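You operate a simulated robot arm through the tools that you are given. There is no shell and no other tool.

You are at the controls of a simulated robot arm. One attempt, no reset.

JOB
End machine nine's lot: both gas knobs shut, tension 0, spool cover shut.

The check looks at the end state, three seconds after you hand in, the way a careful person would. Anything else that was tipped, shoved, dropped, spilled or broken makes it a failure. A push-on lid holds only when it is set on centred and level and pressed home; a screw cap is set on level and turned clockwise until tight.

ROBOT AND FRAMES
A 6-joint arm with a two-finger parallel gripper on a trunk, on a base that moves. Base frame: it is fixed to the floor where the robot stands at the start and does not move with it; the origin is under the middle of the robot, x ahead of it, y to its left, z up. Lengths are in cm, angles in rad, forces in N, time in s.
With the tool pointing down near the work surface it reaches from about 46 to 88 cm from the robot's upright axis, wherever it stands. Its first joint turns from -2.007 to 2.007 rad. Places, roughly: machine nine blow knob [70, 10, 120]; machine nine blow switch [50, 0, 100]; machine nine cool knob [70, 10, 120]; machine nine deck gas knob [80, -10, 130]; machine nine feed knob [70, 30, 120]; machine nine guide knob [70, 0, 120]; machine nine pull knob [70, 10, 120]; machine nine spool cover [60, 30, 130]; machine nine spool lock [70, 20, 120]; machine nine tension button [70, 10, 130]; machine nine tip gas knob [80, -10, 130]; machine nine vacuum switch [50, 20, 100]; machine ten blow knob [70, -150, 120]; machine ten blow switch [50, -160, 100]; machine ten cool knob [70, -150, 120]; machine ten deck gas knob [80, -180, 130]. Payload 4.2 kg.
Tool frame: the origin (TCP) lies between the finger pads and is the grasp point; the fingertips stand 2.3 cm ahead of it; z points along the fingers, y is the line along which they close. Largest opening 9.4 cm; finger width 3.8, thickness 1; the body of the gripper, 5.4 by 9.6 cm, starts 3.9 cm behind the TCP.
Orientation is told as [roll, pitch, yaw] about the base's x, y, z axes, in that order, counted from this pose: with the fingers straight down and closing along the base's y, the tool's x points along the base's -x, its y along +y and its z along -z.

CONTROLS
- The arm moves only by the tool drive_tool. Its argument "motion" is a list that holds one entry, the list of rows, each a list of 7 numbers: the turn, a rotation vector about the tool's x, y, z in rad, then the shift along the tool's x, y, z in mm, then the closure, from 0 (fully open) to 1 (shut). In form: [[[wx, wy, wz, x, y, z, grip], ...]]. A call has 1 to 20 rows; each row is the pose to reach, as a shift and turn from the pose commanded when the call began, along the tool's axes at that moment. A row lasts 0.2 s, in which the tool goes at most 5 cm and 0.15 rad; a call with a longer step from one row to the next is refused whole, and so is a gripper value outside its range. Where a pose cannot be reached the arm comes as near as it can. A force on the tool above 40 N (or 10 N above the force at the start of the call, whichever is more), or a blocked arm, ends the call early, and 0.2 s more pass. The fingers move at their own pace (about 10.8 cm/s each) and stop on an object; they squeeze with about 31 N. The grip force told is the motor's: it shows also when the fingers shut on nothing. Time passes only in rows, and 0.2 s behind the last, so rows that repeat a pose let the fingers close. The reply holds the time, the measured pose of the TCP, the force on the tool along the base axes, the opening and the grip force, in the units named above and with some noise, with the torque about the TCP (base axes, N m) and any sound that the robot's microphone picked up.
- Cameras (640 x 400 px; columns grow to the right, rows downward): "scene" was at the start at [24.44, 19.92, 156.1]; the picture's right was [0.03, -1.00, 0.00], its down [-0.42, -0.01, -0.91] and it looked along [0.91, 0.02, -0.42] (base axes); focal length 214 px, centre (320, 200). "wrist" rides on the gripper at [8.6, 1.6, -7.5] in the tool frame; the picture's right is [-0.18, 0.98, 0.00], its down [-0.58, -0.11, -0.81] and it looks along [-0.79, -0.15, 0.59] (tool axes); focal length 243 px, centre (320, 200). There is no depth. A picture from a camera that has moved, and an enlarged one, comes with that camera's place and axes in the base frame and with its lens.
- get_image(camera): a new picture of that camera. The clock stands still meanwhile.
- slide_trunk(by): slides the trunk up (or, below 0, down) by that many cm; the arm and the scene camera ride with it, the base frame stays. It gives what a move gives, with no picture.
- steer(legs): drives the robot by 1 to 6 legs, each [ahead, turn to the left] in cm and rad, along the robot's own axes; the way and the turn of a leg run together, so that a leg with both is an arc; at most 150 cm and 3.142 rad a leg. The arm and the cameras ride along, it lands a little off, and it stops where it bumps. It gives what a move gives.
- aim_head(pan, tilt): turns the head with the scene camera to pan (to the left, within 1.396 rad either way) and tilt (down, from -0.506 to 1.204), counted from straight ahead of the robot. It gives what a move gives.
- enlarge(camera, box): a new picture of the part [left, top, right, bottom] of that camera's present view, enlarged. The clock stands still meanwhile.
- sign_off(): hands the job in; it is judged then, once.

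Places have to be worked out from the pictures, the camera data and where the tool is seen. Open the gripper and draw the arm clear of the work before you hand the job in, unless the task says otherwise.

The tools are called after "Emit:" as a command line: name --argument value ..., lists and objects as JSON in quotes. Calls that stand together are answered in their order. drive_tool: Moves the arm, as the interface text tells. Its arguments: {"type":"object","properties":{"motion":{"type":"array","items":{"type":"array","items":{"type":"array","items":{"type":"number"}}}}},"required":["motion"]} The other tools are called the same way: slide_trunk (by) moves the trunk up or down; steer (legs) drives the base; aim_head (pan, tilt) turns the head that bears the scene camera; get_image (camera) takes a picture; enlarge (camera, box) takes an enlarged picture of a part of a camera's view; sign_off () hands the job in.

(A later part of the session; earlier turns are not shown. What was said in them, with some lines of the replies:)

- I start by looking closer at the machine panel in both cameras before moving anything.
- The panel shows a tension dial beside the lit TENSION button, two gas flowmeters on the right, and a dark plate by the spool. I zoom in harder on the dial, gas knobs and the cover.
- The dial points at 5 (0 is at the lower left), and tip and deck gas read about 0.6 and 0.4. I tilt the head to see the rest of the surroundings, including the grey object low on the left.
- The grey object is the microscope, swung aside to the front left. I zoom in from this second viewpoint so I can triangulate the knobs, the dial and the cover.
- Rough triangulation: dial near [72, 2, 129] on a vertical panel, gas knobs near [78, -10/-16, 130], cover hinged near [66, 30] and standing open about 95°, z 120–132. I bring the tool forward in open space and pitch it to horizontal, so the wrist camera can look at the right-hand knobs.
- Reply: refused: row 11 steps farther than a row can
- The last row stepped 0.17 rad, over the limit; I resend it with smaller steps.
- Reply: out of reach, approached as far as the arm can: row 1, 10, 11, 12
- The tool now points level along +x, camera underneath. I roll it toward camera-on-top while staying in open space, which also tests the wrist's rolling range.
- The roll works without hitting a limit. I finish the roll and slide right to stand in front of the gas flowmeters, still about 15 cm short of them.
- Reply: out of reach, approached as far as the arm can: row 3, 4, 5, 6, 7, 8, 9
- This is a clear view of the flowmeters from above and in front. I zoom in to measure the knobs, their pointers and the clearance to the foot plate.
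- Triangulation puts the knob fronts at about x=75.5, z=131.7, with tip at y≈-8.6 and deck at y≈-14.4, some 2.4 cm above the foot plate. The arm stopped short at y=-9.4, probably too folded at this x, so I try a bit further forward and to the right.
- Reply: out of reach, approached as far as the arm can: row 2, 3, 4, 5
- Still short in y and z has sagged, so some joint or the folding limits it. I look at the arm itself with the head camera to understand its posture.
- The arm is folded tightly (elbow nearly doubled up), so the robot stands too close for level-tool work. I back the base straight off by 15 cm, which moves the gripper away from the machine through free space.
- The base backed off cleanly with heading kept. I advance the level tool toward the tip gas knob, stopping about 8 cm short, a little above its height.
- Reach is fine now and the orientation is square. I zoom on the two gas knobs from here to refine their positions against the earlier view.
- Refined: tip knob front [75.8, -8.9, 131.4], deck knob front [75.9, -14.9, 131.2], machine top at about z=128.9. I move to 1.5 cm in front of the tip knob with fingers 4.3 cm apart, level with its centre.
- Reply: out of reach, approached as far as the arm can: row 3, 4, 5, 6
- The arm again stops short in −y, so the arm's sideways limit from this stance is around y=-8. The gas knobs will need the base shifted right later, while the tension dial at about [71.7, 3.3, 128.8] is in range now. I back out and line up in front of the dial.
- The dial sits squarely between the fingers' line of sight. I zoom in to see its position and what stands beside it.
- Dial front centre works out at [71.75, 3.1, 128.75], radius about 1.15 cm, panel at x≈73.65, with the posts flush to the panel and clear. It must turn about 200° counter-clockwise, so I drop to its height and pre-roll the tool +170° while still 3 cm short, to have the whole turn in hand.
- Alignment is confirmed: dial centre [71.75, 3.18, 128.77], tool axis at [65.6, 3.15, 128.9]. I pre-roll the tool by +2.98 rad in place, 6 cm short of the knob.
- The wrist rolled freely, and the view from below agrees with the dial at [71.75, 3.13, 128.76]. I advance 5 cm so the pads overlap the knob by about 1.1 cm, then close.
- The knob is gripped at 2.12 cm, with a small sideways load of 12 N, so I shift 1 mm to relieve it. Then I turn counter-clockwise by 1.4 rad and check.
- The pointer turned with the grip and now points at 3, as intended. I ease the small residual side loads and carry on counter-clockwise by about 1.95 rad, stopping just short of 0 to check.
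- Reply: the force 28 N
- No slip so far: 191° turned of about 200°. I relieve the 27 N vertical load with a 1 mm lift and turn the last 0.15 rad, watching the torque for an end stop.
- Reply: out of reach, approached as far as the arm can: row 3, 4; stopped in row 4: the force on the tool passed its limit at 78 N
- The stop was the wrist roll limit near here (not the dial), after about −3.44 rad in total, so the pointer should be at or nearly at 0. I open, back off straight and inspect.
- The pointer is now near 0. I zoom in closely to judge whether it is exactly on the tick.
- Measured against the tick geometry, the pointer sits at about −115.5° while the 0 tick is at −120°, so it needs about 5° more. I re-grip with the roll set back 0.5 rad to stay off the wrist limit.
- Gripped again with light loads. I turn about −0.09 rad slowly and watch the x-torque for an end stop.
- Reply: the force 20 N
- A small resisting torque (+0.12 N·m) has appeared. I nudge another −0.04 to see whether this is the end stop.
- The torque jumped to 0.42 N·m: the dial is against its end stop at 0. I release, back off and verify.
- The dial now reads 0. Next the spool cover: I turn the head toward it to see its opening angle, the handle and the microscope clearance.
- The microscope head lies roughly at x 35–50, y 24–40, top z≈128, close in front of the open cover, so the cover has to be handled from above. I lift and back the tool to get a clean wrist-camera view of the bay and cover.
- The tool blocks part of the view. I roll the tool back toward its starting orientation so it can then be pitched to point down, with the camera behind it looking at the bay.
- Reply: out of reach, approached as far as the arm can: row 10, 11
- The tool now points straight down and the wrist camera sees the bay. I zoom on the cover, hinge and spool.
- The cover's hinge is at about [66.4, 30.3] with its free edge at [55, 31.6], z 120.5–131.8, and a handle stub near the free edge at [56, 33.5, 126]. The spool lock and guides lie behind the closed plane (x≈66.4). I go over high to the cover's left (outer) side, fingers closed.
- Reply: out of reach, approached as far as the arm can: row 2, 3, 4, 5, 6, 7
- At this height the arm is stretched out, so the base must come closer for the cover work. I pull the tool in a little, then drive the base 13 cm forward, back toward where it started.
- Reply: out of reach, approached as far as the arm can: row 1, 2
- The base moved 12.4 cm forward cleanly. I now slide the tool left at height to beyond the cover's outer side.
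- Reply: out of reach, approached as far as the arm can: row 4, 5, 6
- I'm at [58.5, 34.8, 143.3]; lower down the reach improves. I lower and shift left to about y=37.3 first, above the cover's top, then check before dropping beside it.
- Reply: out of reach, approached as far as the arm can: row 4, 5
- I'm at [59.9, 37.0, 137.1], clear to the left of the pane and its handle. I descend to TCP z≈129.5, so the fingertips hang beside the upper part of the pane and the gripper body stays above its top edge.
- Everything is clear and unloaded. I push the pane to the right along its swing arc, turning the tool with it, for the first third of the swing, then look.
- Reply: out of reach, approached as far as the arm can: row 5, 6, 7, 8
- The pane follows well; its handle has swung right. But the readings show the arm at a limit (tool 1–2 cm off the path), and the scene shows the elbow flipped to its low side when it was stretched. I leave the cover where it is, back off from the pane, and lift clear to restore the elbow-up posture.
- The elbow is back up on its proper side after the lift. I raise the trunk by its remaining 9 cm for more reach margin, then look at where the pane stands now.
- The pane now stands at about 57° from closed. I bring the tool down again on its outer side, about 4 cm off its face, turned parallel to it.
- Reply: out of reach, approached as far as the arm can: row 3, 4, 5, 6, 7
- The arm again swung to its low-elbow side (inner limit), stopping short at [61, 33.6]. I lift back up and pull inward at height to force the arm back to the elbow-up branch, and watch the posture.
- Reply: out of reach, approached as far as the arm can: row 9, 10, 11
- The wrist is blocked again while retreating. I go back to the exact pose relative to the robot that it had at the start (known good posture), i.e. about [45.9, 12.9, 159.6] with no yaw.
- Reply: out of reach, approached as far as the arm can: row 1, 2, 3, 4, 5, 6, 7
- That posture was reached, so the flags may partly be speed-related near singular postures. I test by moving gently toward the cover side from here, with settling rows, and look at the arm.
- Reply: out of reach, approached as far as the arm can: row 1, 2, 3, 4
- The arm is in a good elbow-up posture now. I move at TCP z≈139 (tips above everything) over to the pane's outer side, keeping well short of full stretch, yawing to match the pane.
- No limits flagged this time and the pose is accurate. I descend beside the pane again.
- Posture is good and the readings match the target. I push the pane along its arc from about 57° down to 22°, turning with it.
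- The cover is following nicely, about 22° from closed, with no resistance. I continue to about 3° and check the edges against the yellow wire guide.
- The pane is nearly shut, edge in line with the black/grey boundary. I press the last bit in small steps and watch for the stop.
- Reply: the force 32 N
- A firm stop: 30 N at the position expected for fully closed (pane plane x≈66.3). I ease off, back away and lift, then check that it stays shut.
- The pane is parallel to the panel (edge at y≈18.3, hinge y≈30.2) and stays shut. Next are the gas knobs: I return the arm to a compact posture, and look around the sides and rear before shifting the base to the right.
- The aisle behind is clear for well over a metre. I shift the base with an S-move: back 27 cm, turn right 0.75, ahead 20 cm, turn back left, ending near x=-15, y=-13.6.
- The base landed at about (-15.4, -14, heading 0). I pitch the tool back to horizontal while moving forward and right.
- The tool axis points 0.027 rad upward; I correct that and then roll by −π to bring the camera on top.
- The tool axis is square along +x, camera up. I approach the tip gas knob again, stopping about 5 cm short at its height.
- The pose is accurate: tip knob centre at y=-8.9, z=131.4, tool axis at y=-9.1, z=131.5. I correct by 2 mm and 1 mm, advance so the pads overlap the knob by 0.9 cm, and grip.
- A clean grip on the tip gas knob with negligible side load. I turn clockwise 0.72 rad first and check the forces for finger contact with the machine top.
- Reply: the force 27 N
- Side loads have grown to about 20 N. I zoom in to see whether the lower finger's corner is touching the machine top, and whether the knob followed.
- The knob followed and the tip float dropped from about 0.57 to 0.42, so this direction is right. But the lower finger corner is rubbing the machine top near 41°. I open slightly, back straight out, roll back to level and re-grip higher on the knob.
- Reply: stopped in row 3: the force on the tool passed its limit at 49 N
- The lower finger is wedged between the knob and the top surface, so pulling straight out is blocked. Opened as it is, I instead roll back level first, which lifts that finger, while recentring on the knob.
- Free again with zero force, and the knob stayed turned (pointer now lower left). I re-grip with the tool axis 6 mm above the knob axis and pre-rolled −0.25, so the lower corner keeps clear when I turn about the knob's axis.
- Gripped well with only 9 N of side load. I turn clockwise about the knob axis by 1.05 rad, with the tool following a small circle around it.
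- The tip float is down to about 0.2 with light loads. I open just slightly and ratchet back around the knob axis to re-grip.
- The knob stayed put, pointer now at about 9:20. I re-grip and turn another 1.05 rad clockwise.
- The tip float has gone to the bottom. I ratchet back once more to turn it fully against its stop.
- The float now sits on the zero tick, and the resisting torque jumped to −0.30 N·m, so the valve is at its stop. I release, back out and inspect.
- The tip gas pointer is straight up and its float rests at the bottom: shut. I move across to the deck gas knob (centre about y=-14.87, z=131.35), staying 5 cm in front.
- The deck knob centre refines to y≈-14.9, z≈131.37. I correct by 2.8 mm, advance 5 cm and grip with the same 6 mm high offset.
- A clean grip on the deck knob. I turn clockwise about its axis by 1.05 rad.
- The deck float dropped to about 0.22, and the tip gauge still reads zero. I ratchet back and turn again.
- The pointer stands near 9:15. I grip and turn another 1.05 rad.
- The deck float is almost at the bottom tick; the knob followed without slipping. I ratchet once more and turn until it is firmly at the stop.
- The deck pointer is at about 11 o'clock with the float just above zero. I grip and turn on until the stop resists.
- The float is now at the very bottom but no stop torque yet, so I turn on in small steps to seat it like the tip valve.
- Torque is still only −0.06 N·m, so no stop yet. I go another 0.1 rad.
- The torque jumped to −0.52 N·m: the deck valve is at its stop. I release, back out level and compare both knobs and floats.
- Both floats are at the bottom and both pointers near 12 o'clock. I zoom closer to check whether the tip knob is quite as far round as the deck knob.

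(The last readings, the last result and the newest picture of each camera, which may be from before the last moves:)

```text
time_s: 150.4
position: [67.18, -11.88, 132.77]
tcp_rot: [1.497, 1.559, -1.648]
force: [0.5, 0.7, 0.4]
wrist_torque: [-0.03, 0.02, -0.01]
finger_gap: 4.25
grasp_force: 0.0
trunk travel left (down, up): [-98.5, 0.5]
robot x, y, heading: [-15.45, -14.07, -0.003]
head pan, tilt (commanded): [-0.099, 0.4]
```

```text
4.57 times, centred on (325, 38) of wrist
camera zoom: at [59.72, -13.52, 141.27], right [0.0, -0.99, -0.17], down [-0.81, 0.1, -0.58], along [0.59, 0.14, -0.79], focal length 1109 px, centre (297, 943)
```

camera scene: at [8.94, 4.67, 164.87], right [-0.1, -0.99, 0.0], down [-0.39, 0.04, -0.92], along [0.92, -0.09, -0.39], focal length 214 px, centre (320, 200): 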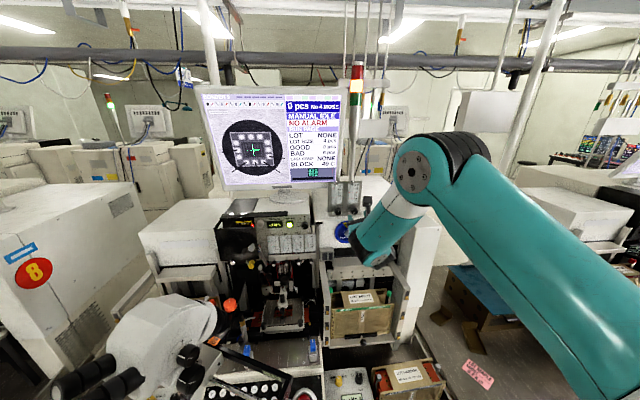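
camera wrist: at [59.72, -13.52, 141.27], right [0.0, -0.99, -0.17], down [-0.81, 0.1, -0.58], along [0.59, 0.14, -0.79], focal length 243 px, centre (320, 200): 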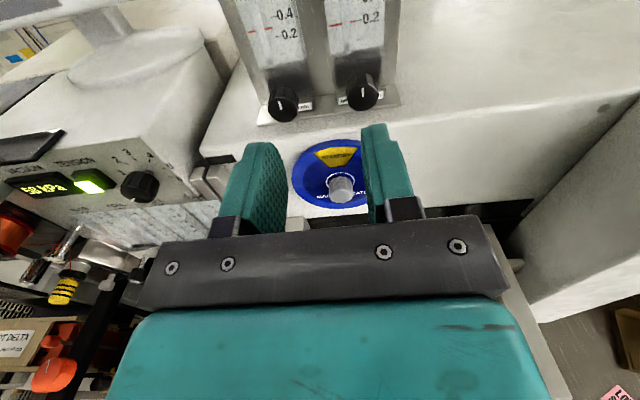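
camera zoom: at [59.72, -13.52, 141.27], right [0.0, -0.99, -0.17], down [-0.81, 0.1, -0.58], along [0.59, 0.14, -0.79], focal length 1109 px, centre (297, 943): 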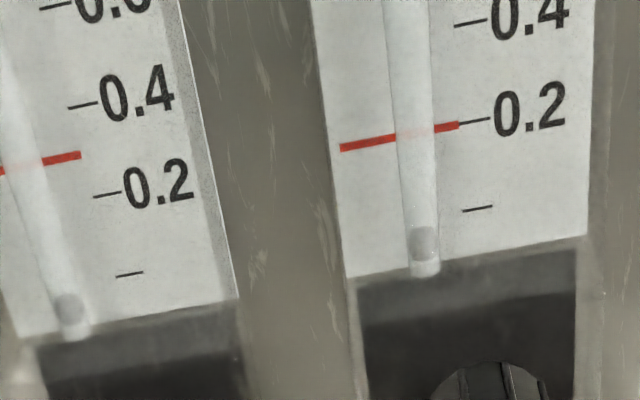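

Both pointers are within 2° of straight up and both floats rest equally below the zero tick: both gas valves are shut. I now open the gripper and draw the arm back and up, clear of the machine.

Emit:
drive_tool --motion '[[[0, 0, 0, 10, 0, -30, 0.5], [0, 0, 0, 30, 0, -60, 0.4], [0, 0, 0, 60, 0, -90, 0.3], [0, 0, 0, 90, 0, -120, 0.2], [0, 0, 0, 110, 0, -140, 0.1], [0, 0, 0, 125, 0, -160, 0], [0, 0, 0, 135, 0, -170, 0], [0, 0, 0, 135, 0, -170, 0]]]'

Emit:
aim_head --pan 0.1 --tilt 0.45

Emit:
get_image --camera "scene"

Emit:
get_image --camera "wrist"

```text
time_s: 152.2
position: [50.19, -11.86, 146.3]
tcp_rot: [1.495, 1.559, -1.648]
force: [0.3, 0.1, -0.9]
wrist_torque: [0.0, 0.02, 0.0]
finger_gap: 9.41
grasp_force: 0.0
trunk travel left (down, up): [-98.5, 0.5]
robot x, y, heading: [-16.0, -14.14, 0.001]
head pan, tilt (commanded): [-0.099, 0.4]
```

```text
time_s: 152.9
position: [50.25, -11.74, 146.32]
tcp_rot: [1.494, 1.559, -1.653]
force: [-0.7, 0.1, -0.3]
wrist_torque: [0.01, 0.01, 0.01]
finger_gap: 9.4
grasp_force: 0.1
trunk travel left (down, up): [-98.5, 0.5]
robot x, y, heading: [-15.39, -14.05, 0.001]
head pan, tilt (commanded): [0.099, 0.45]
```

```text
taken
camera scene: at [8.86, 6.49, 164.41], right [0.1, -1.0, 0.0], down [-0.43, -0.04, -0.9], along [0.9, 0.09, -0.44], focal length 214 px, centre (320, 200)
```

scene: 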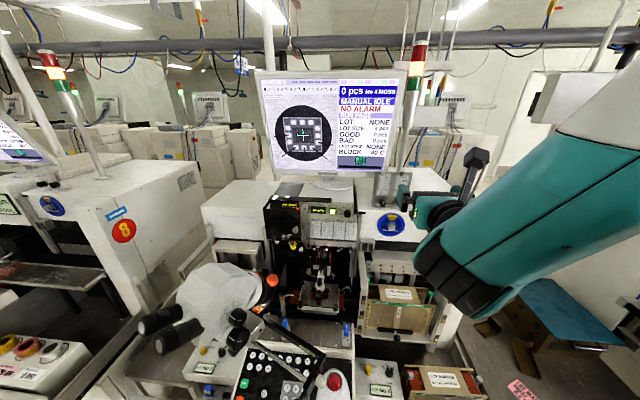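

```text
taken
camera wrist: at [42.8, -13.47, 154.91], right [0.0, -0.99, -0.17], down [-0.81, 0.1, -0.58], along [0.59, 0.14, -0.79], focal length 243 px, centre (320, 200)
```

wrist: 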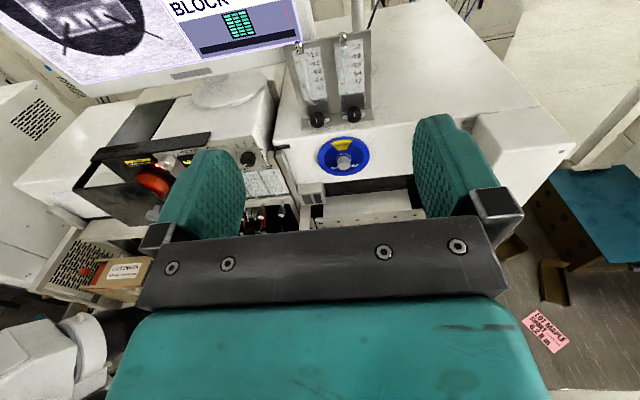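

I take a closer look at the cover, the dial and the rest of the panel for a final check.

Emit:
enlarge --camera "scene" --box '[240, 170, 370, 280]'

Emit:
enlarge --camera "wrist" --box '[60, 100, 260, 260]'

Emit:
enlarge --camera "scene" --box '[300, 190, 440, 270]'

```text
3.64 times, centred on (305, 225) of scene
camera zoom: at [8.86, 6.49, 164.41], right [0.1, -1.0, 0.0], down [-0.43, -0.04, -0.9], along [0.9, 0.09, -0.44], focal length 780 px, centre (374, 109)
```

zoom: 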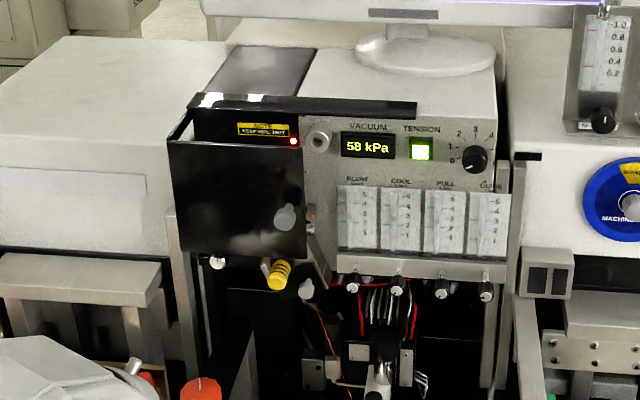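

```text
2.50 times, centred on (160, 180) of wrist
camera zoom: at [42.8, -13.47, 154.91], right [0.0, -0.99, -0.17], down [-0.81, 0.1, -0.58], along [0.59, 0.14, -0.79], focal length 606 px, centre (720, 250)
```

zoom: 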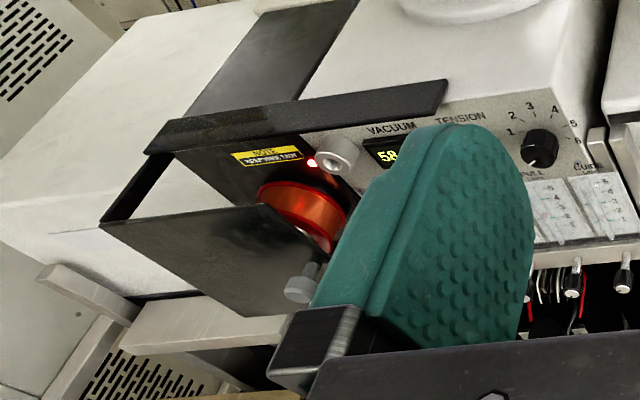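

```text
4.57 times, centred on (370, 230) of scene
camera zoom: at [8.86, 6.49, 164.41], right [0.1, -1.0, 0.0], down [-0.43, -0.04, -0.9], along [0.9, 0.09, -0.44], focal length 980 px, centre (91, 63)
```

zoom: 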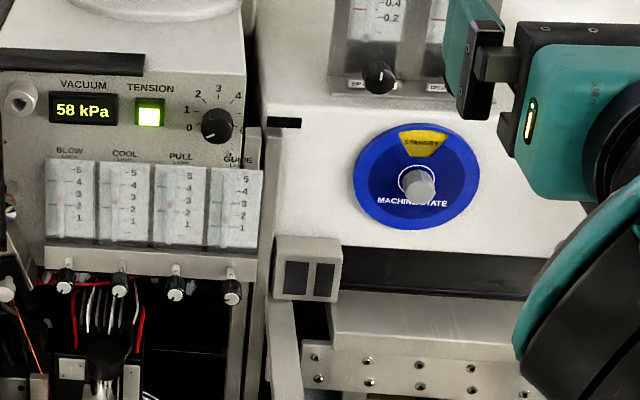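

The cover is shut (parallel to the panel within about 1°), the dial is at 0, both gas gauges are at the bottom, and everything else looks untouched. I back the robot 20 cm into the clear aisle so the arm is well away.

Emit:
steer --legs '[[-20, 0]]'

Emit:
get_image --camera "scene"

Emit:
enlarge --camera "scene" --box '[240, 160, 440, 280]'

```text
time_s: 154.5
position: [30.6, -11.83, 146.34]
tcp_rot: [1.475, 1.557, -1.667]
force: [0.5, -0.1, 0.2]
wrist_torque: [-0.01, 0.01, 0.01]
finger_gap: 9.42
grasp_force: 0.1
trunk travel left (down, up): [-98.5, 0.5]
robot x, y, heading: [-35.3, -13.91, 0.004]
head pan, tilt (commanded): [0.099, 0.45]
```

```text
taken
camera scene: at [-10.73, 6.55, 164.4], right [0.1, -0.99, 0.0], down [-0.43, -0.04, -0.9], along [0.9, 0.09, -0.44], focal length 214 px, centre (320, 200)
```

scene: 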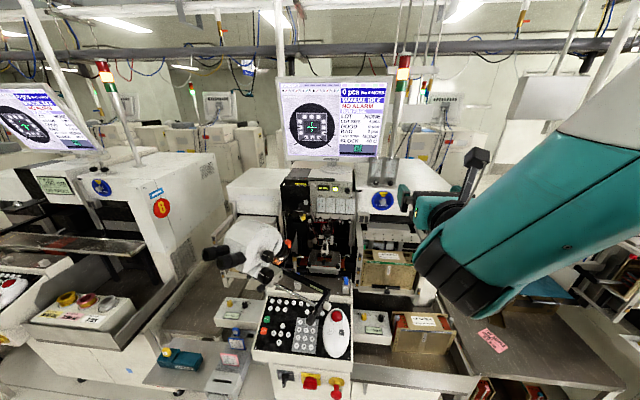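

```text
3.20 times, centred on (340, 220) of scene
camera zoom: at [-10.73, 6.55, 164.4], right [0.1, -0.99, 0.0], down [-0.43, -0.04, -0.9], along [0.9, 0.09, -0.44], focal length 686 px, centre (256, 136)
```

zoom: 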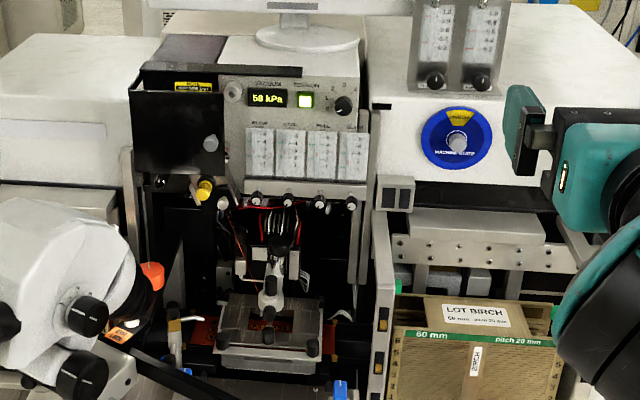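

All is as asked: both gas knobs are shut, the tension dial is at 0, the spool cover is shut, the gripper is open and the arm is clear. I hand the job in.

Emit:
sign_off

```text
The job is handed in.
```

Machine nine's lot is ended: both gas knobs are shut, the tension dial is at 0, and the spool cover is shut. I have handed the job in, and I don't have the verdict.

- **Gas knobs:** I turned both the tip and deck knobs clockwise until they hit their stops. Both pointers stand straight up, and both floats rest at the bottom of their tubes.
- **Tension:** The dial went from 5 to its end stop at 0. The lit TENSION button beside it is still on; I took "tension 0" to mean the dial and left the button alone.
- **Spool cover:** I swung it closed until it met a firm stop. It stays parallel to the panel, within about 1°.

While turning the tip gas knob, a fingertip rubbed the machine top and got wedged briefly, with forces up to about 49 N. I freed it, and nothing shows as moved or damaged in the pictures afterwards.

The gripper is open, and I backed the robot about 20 cm away from the machine.
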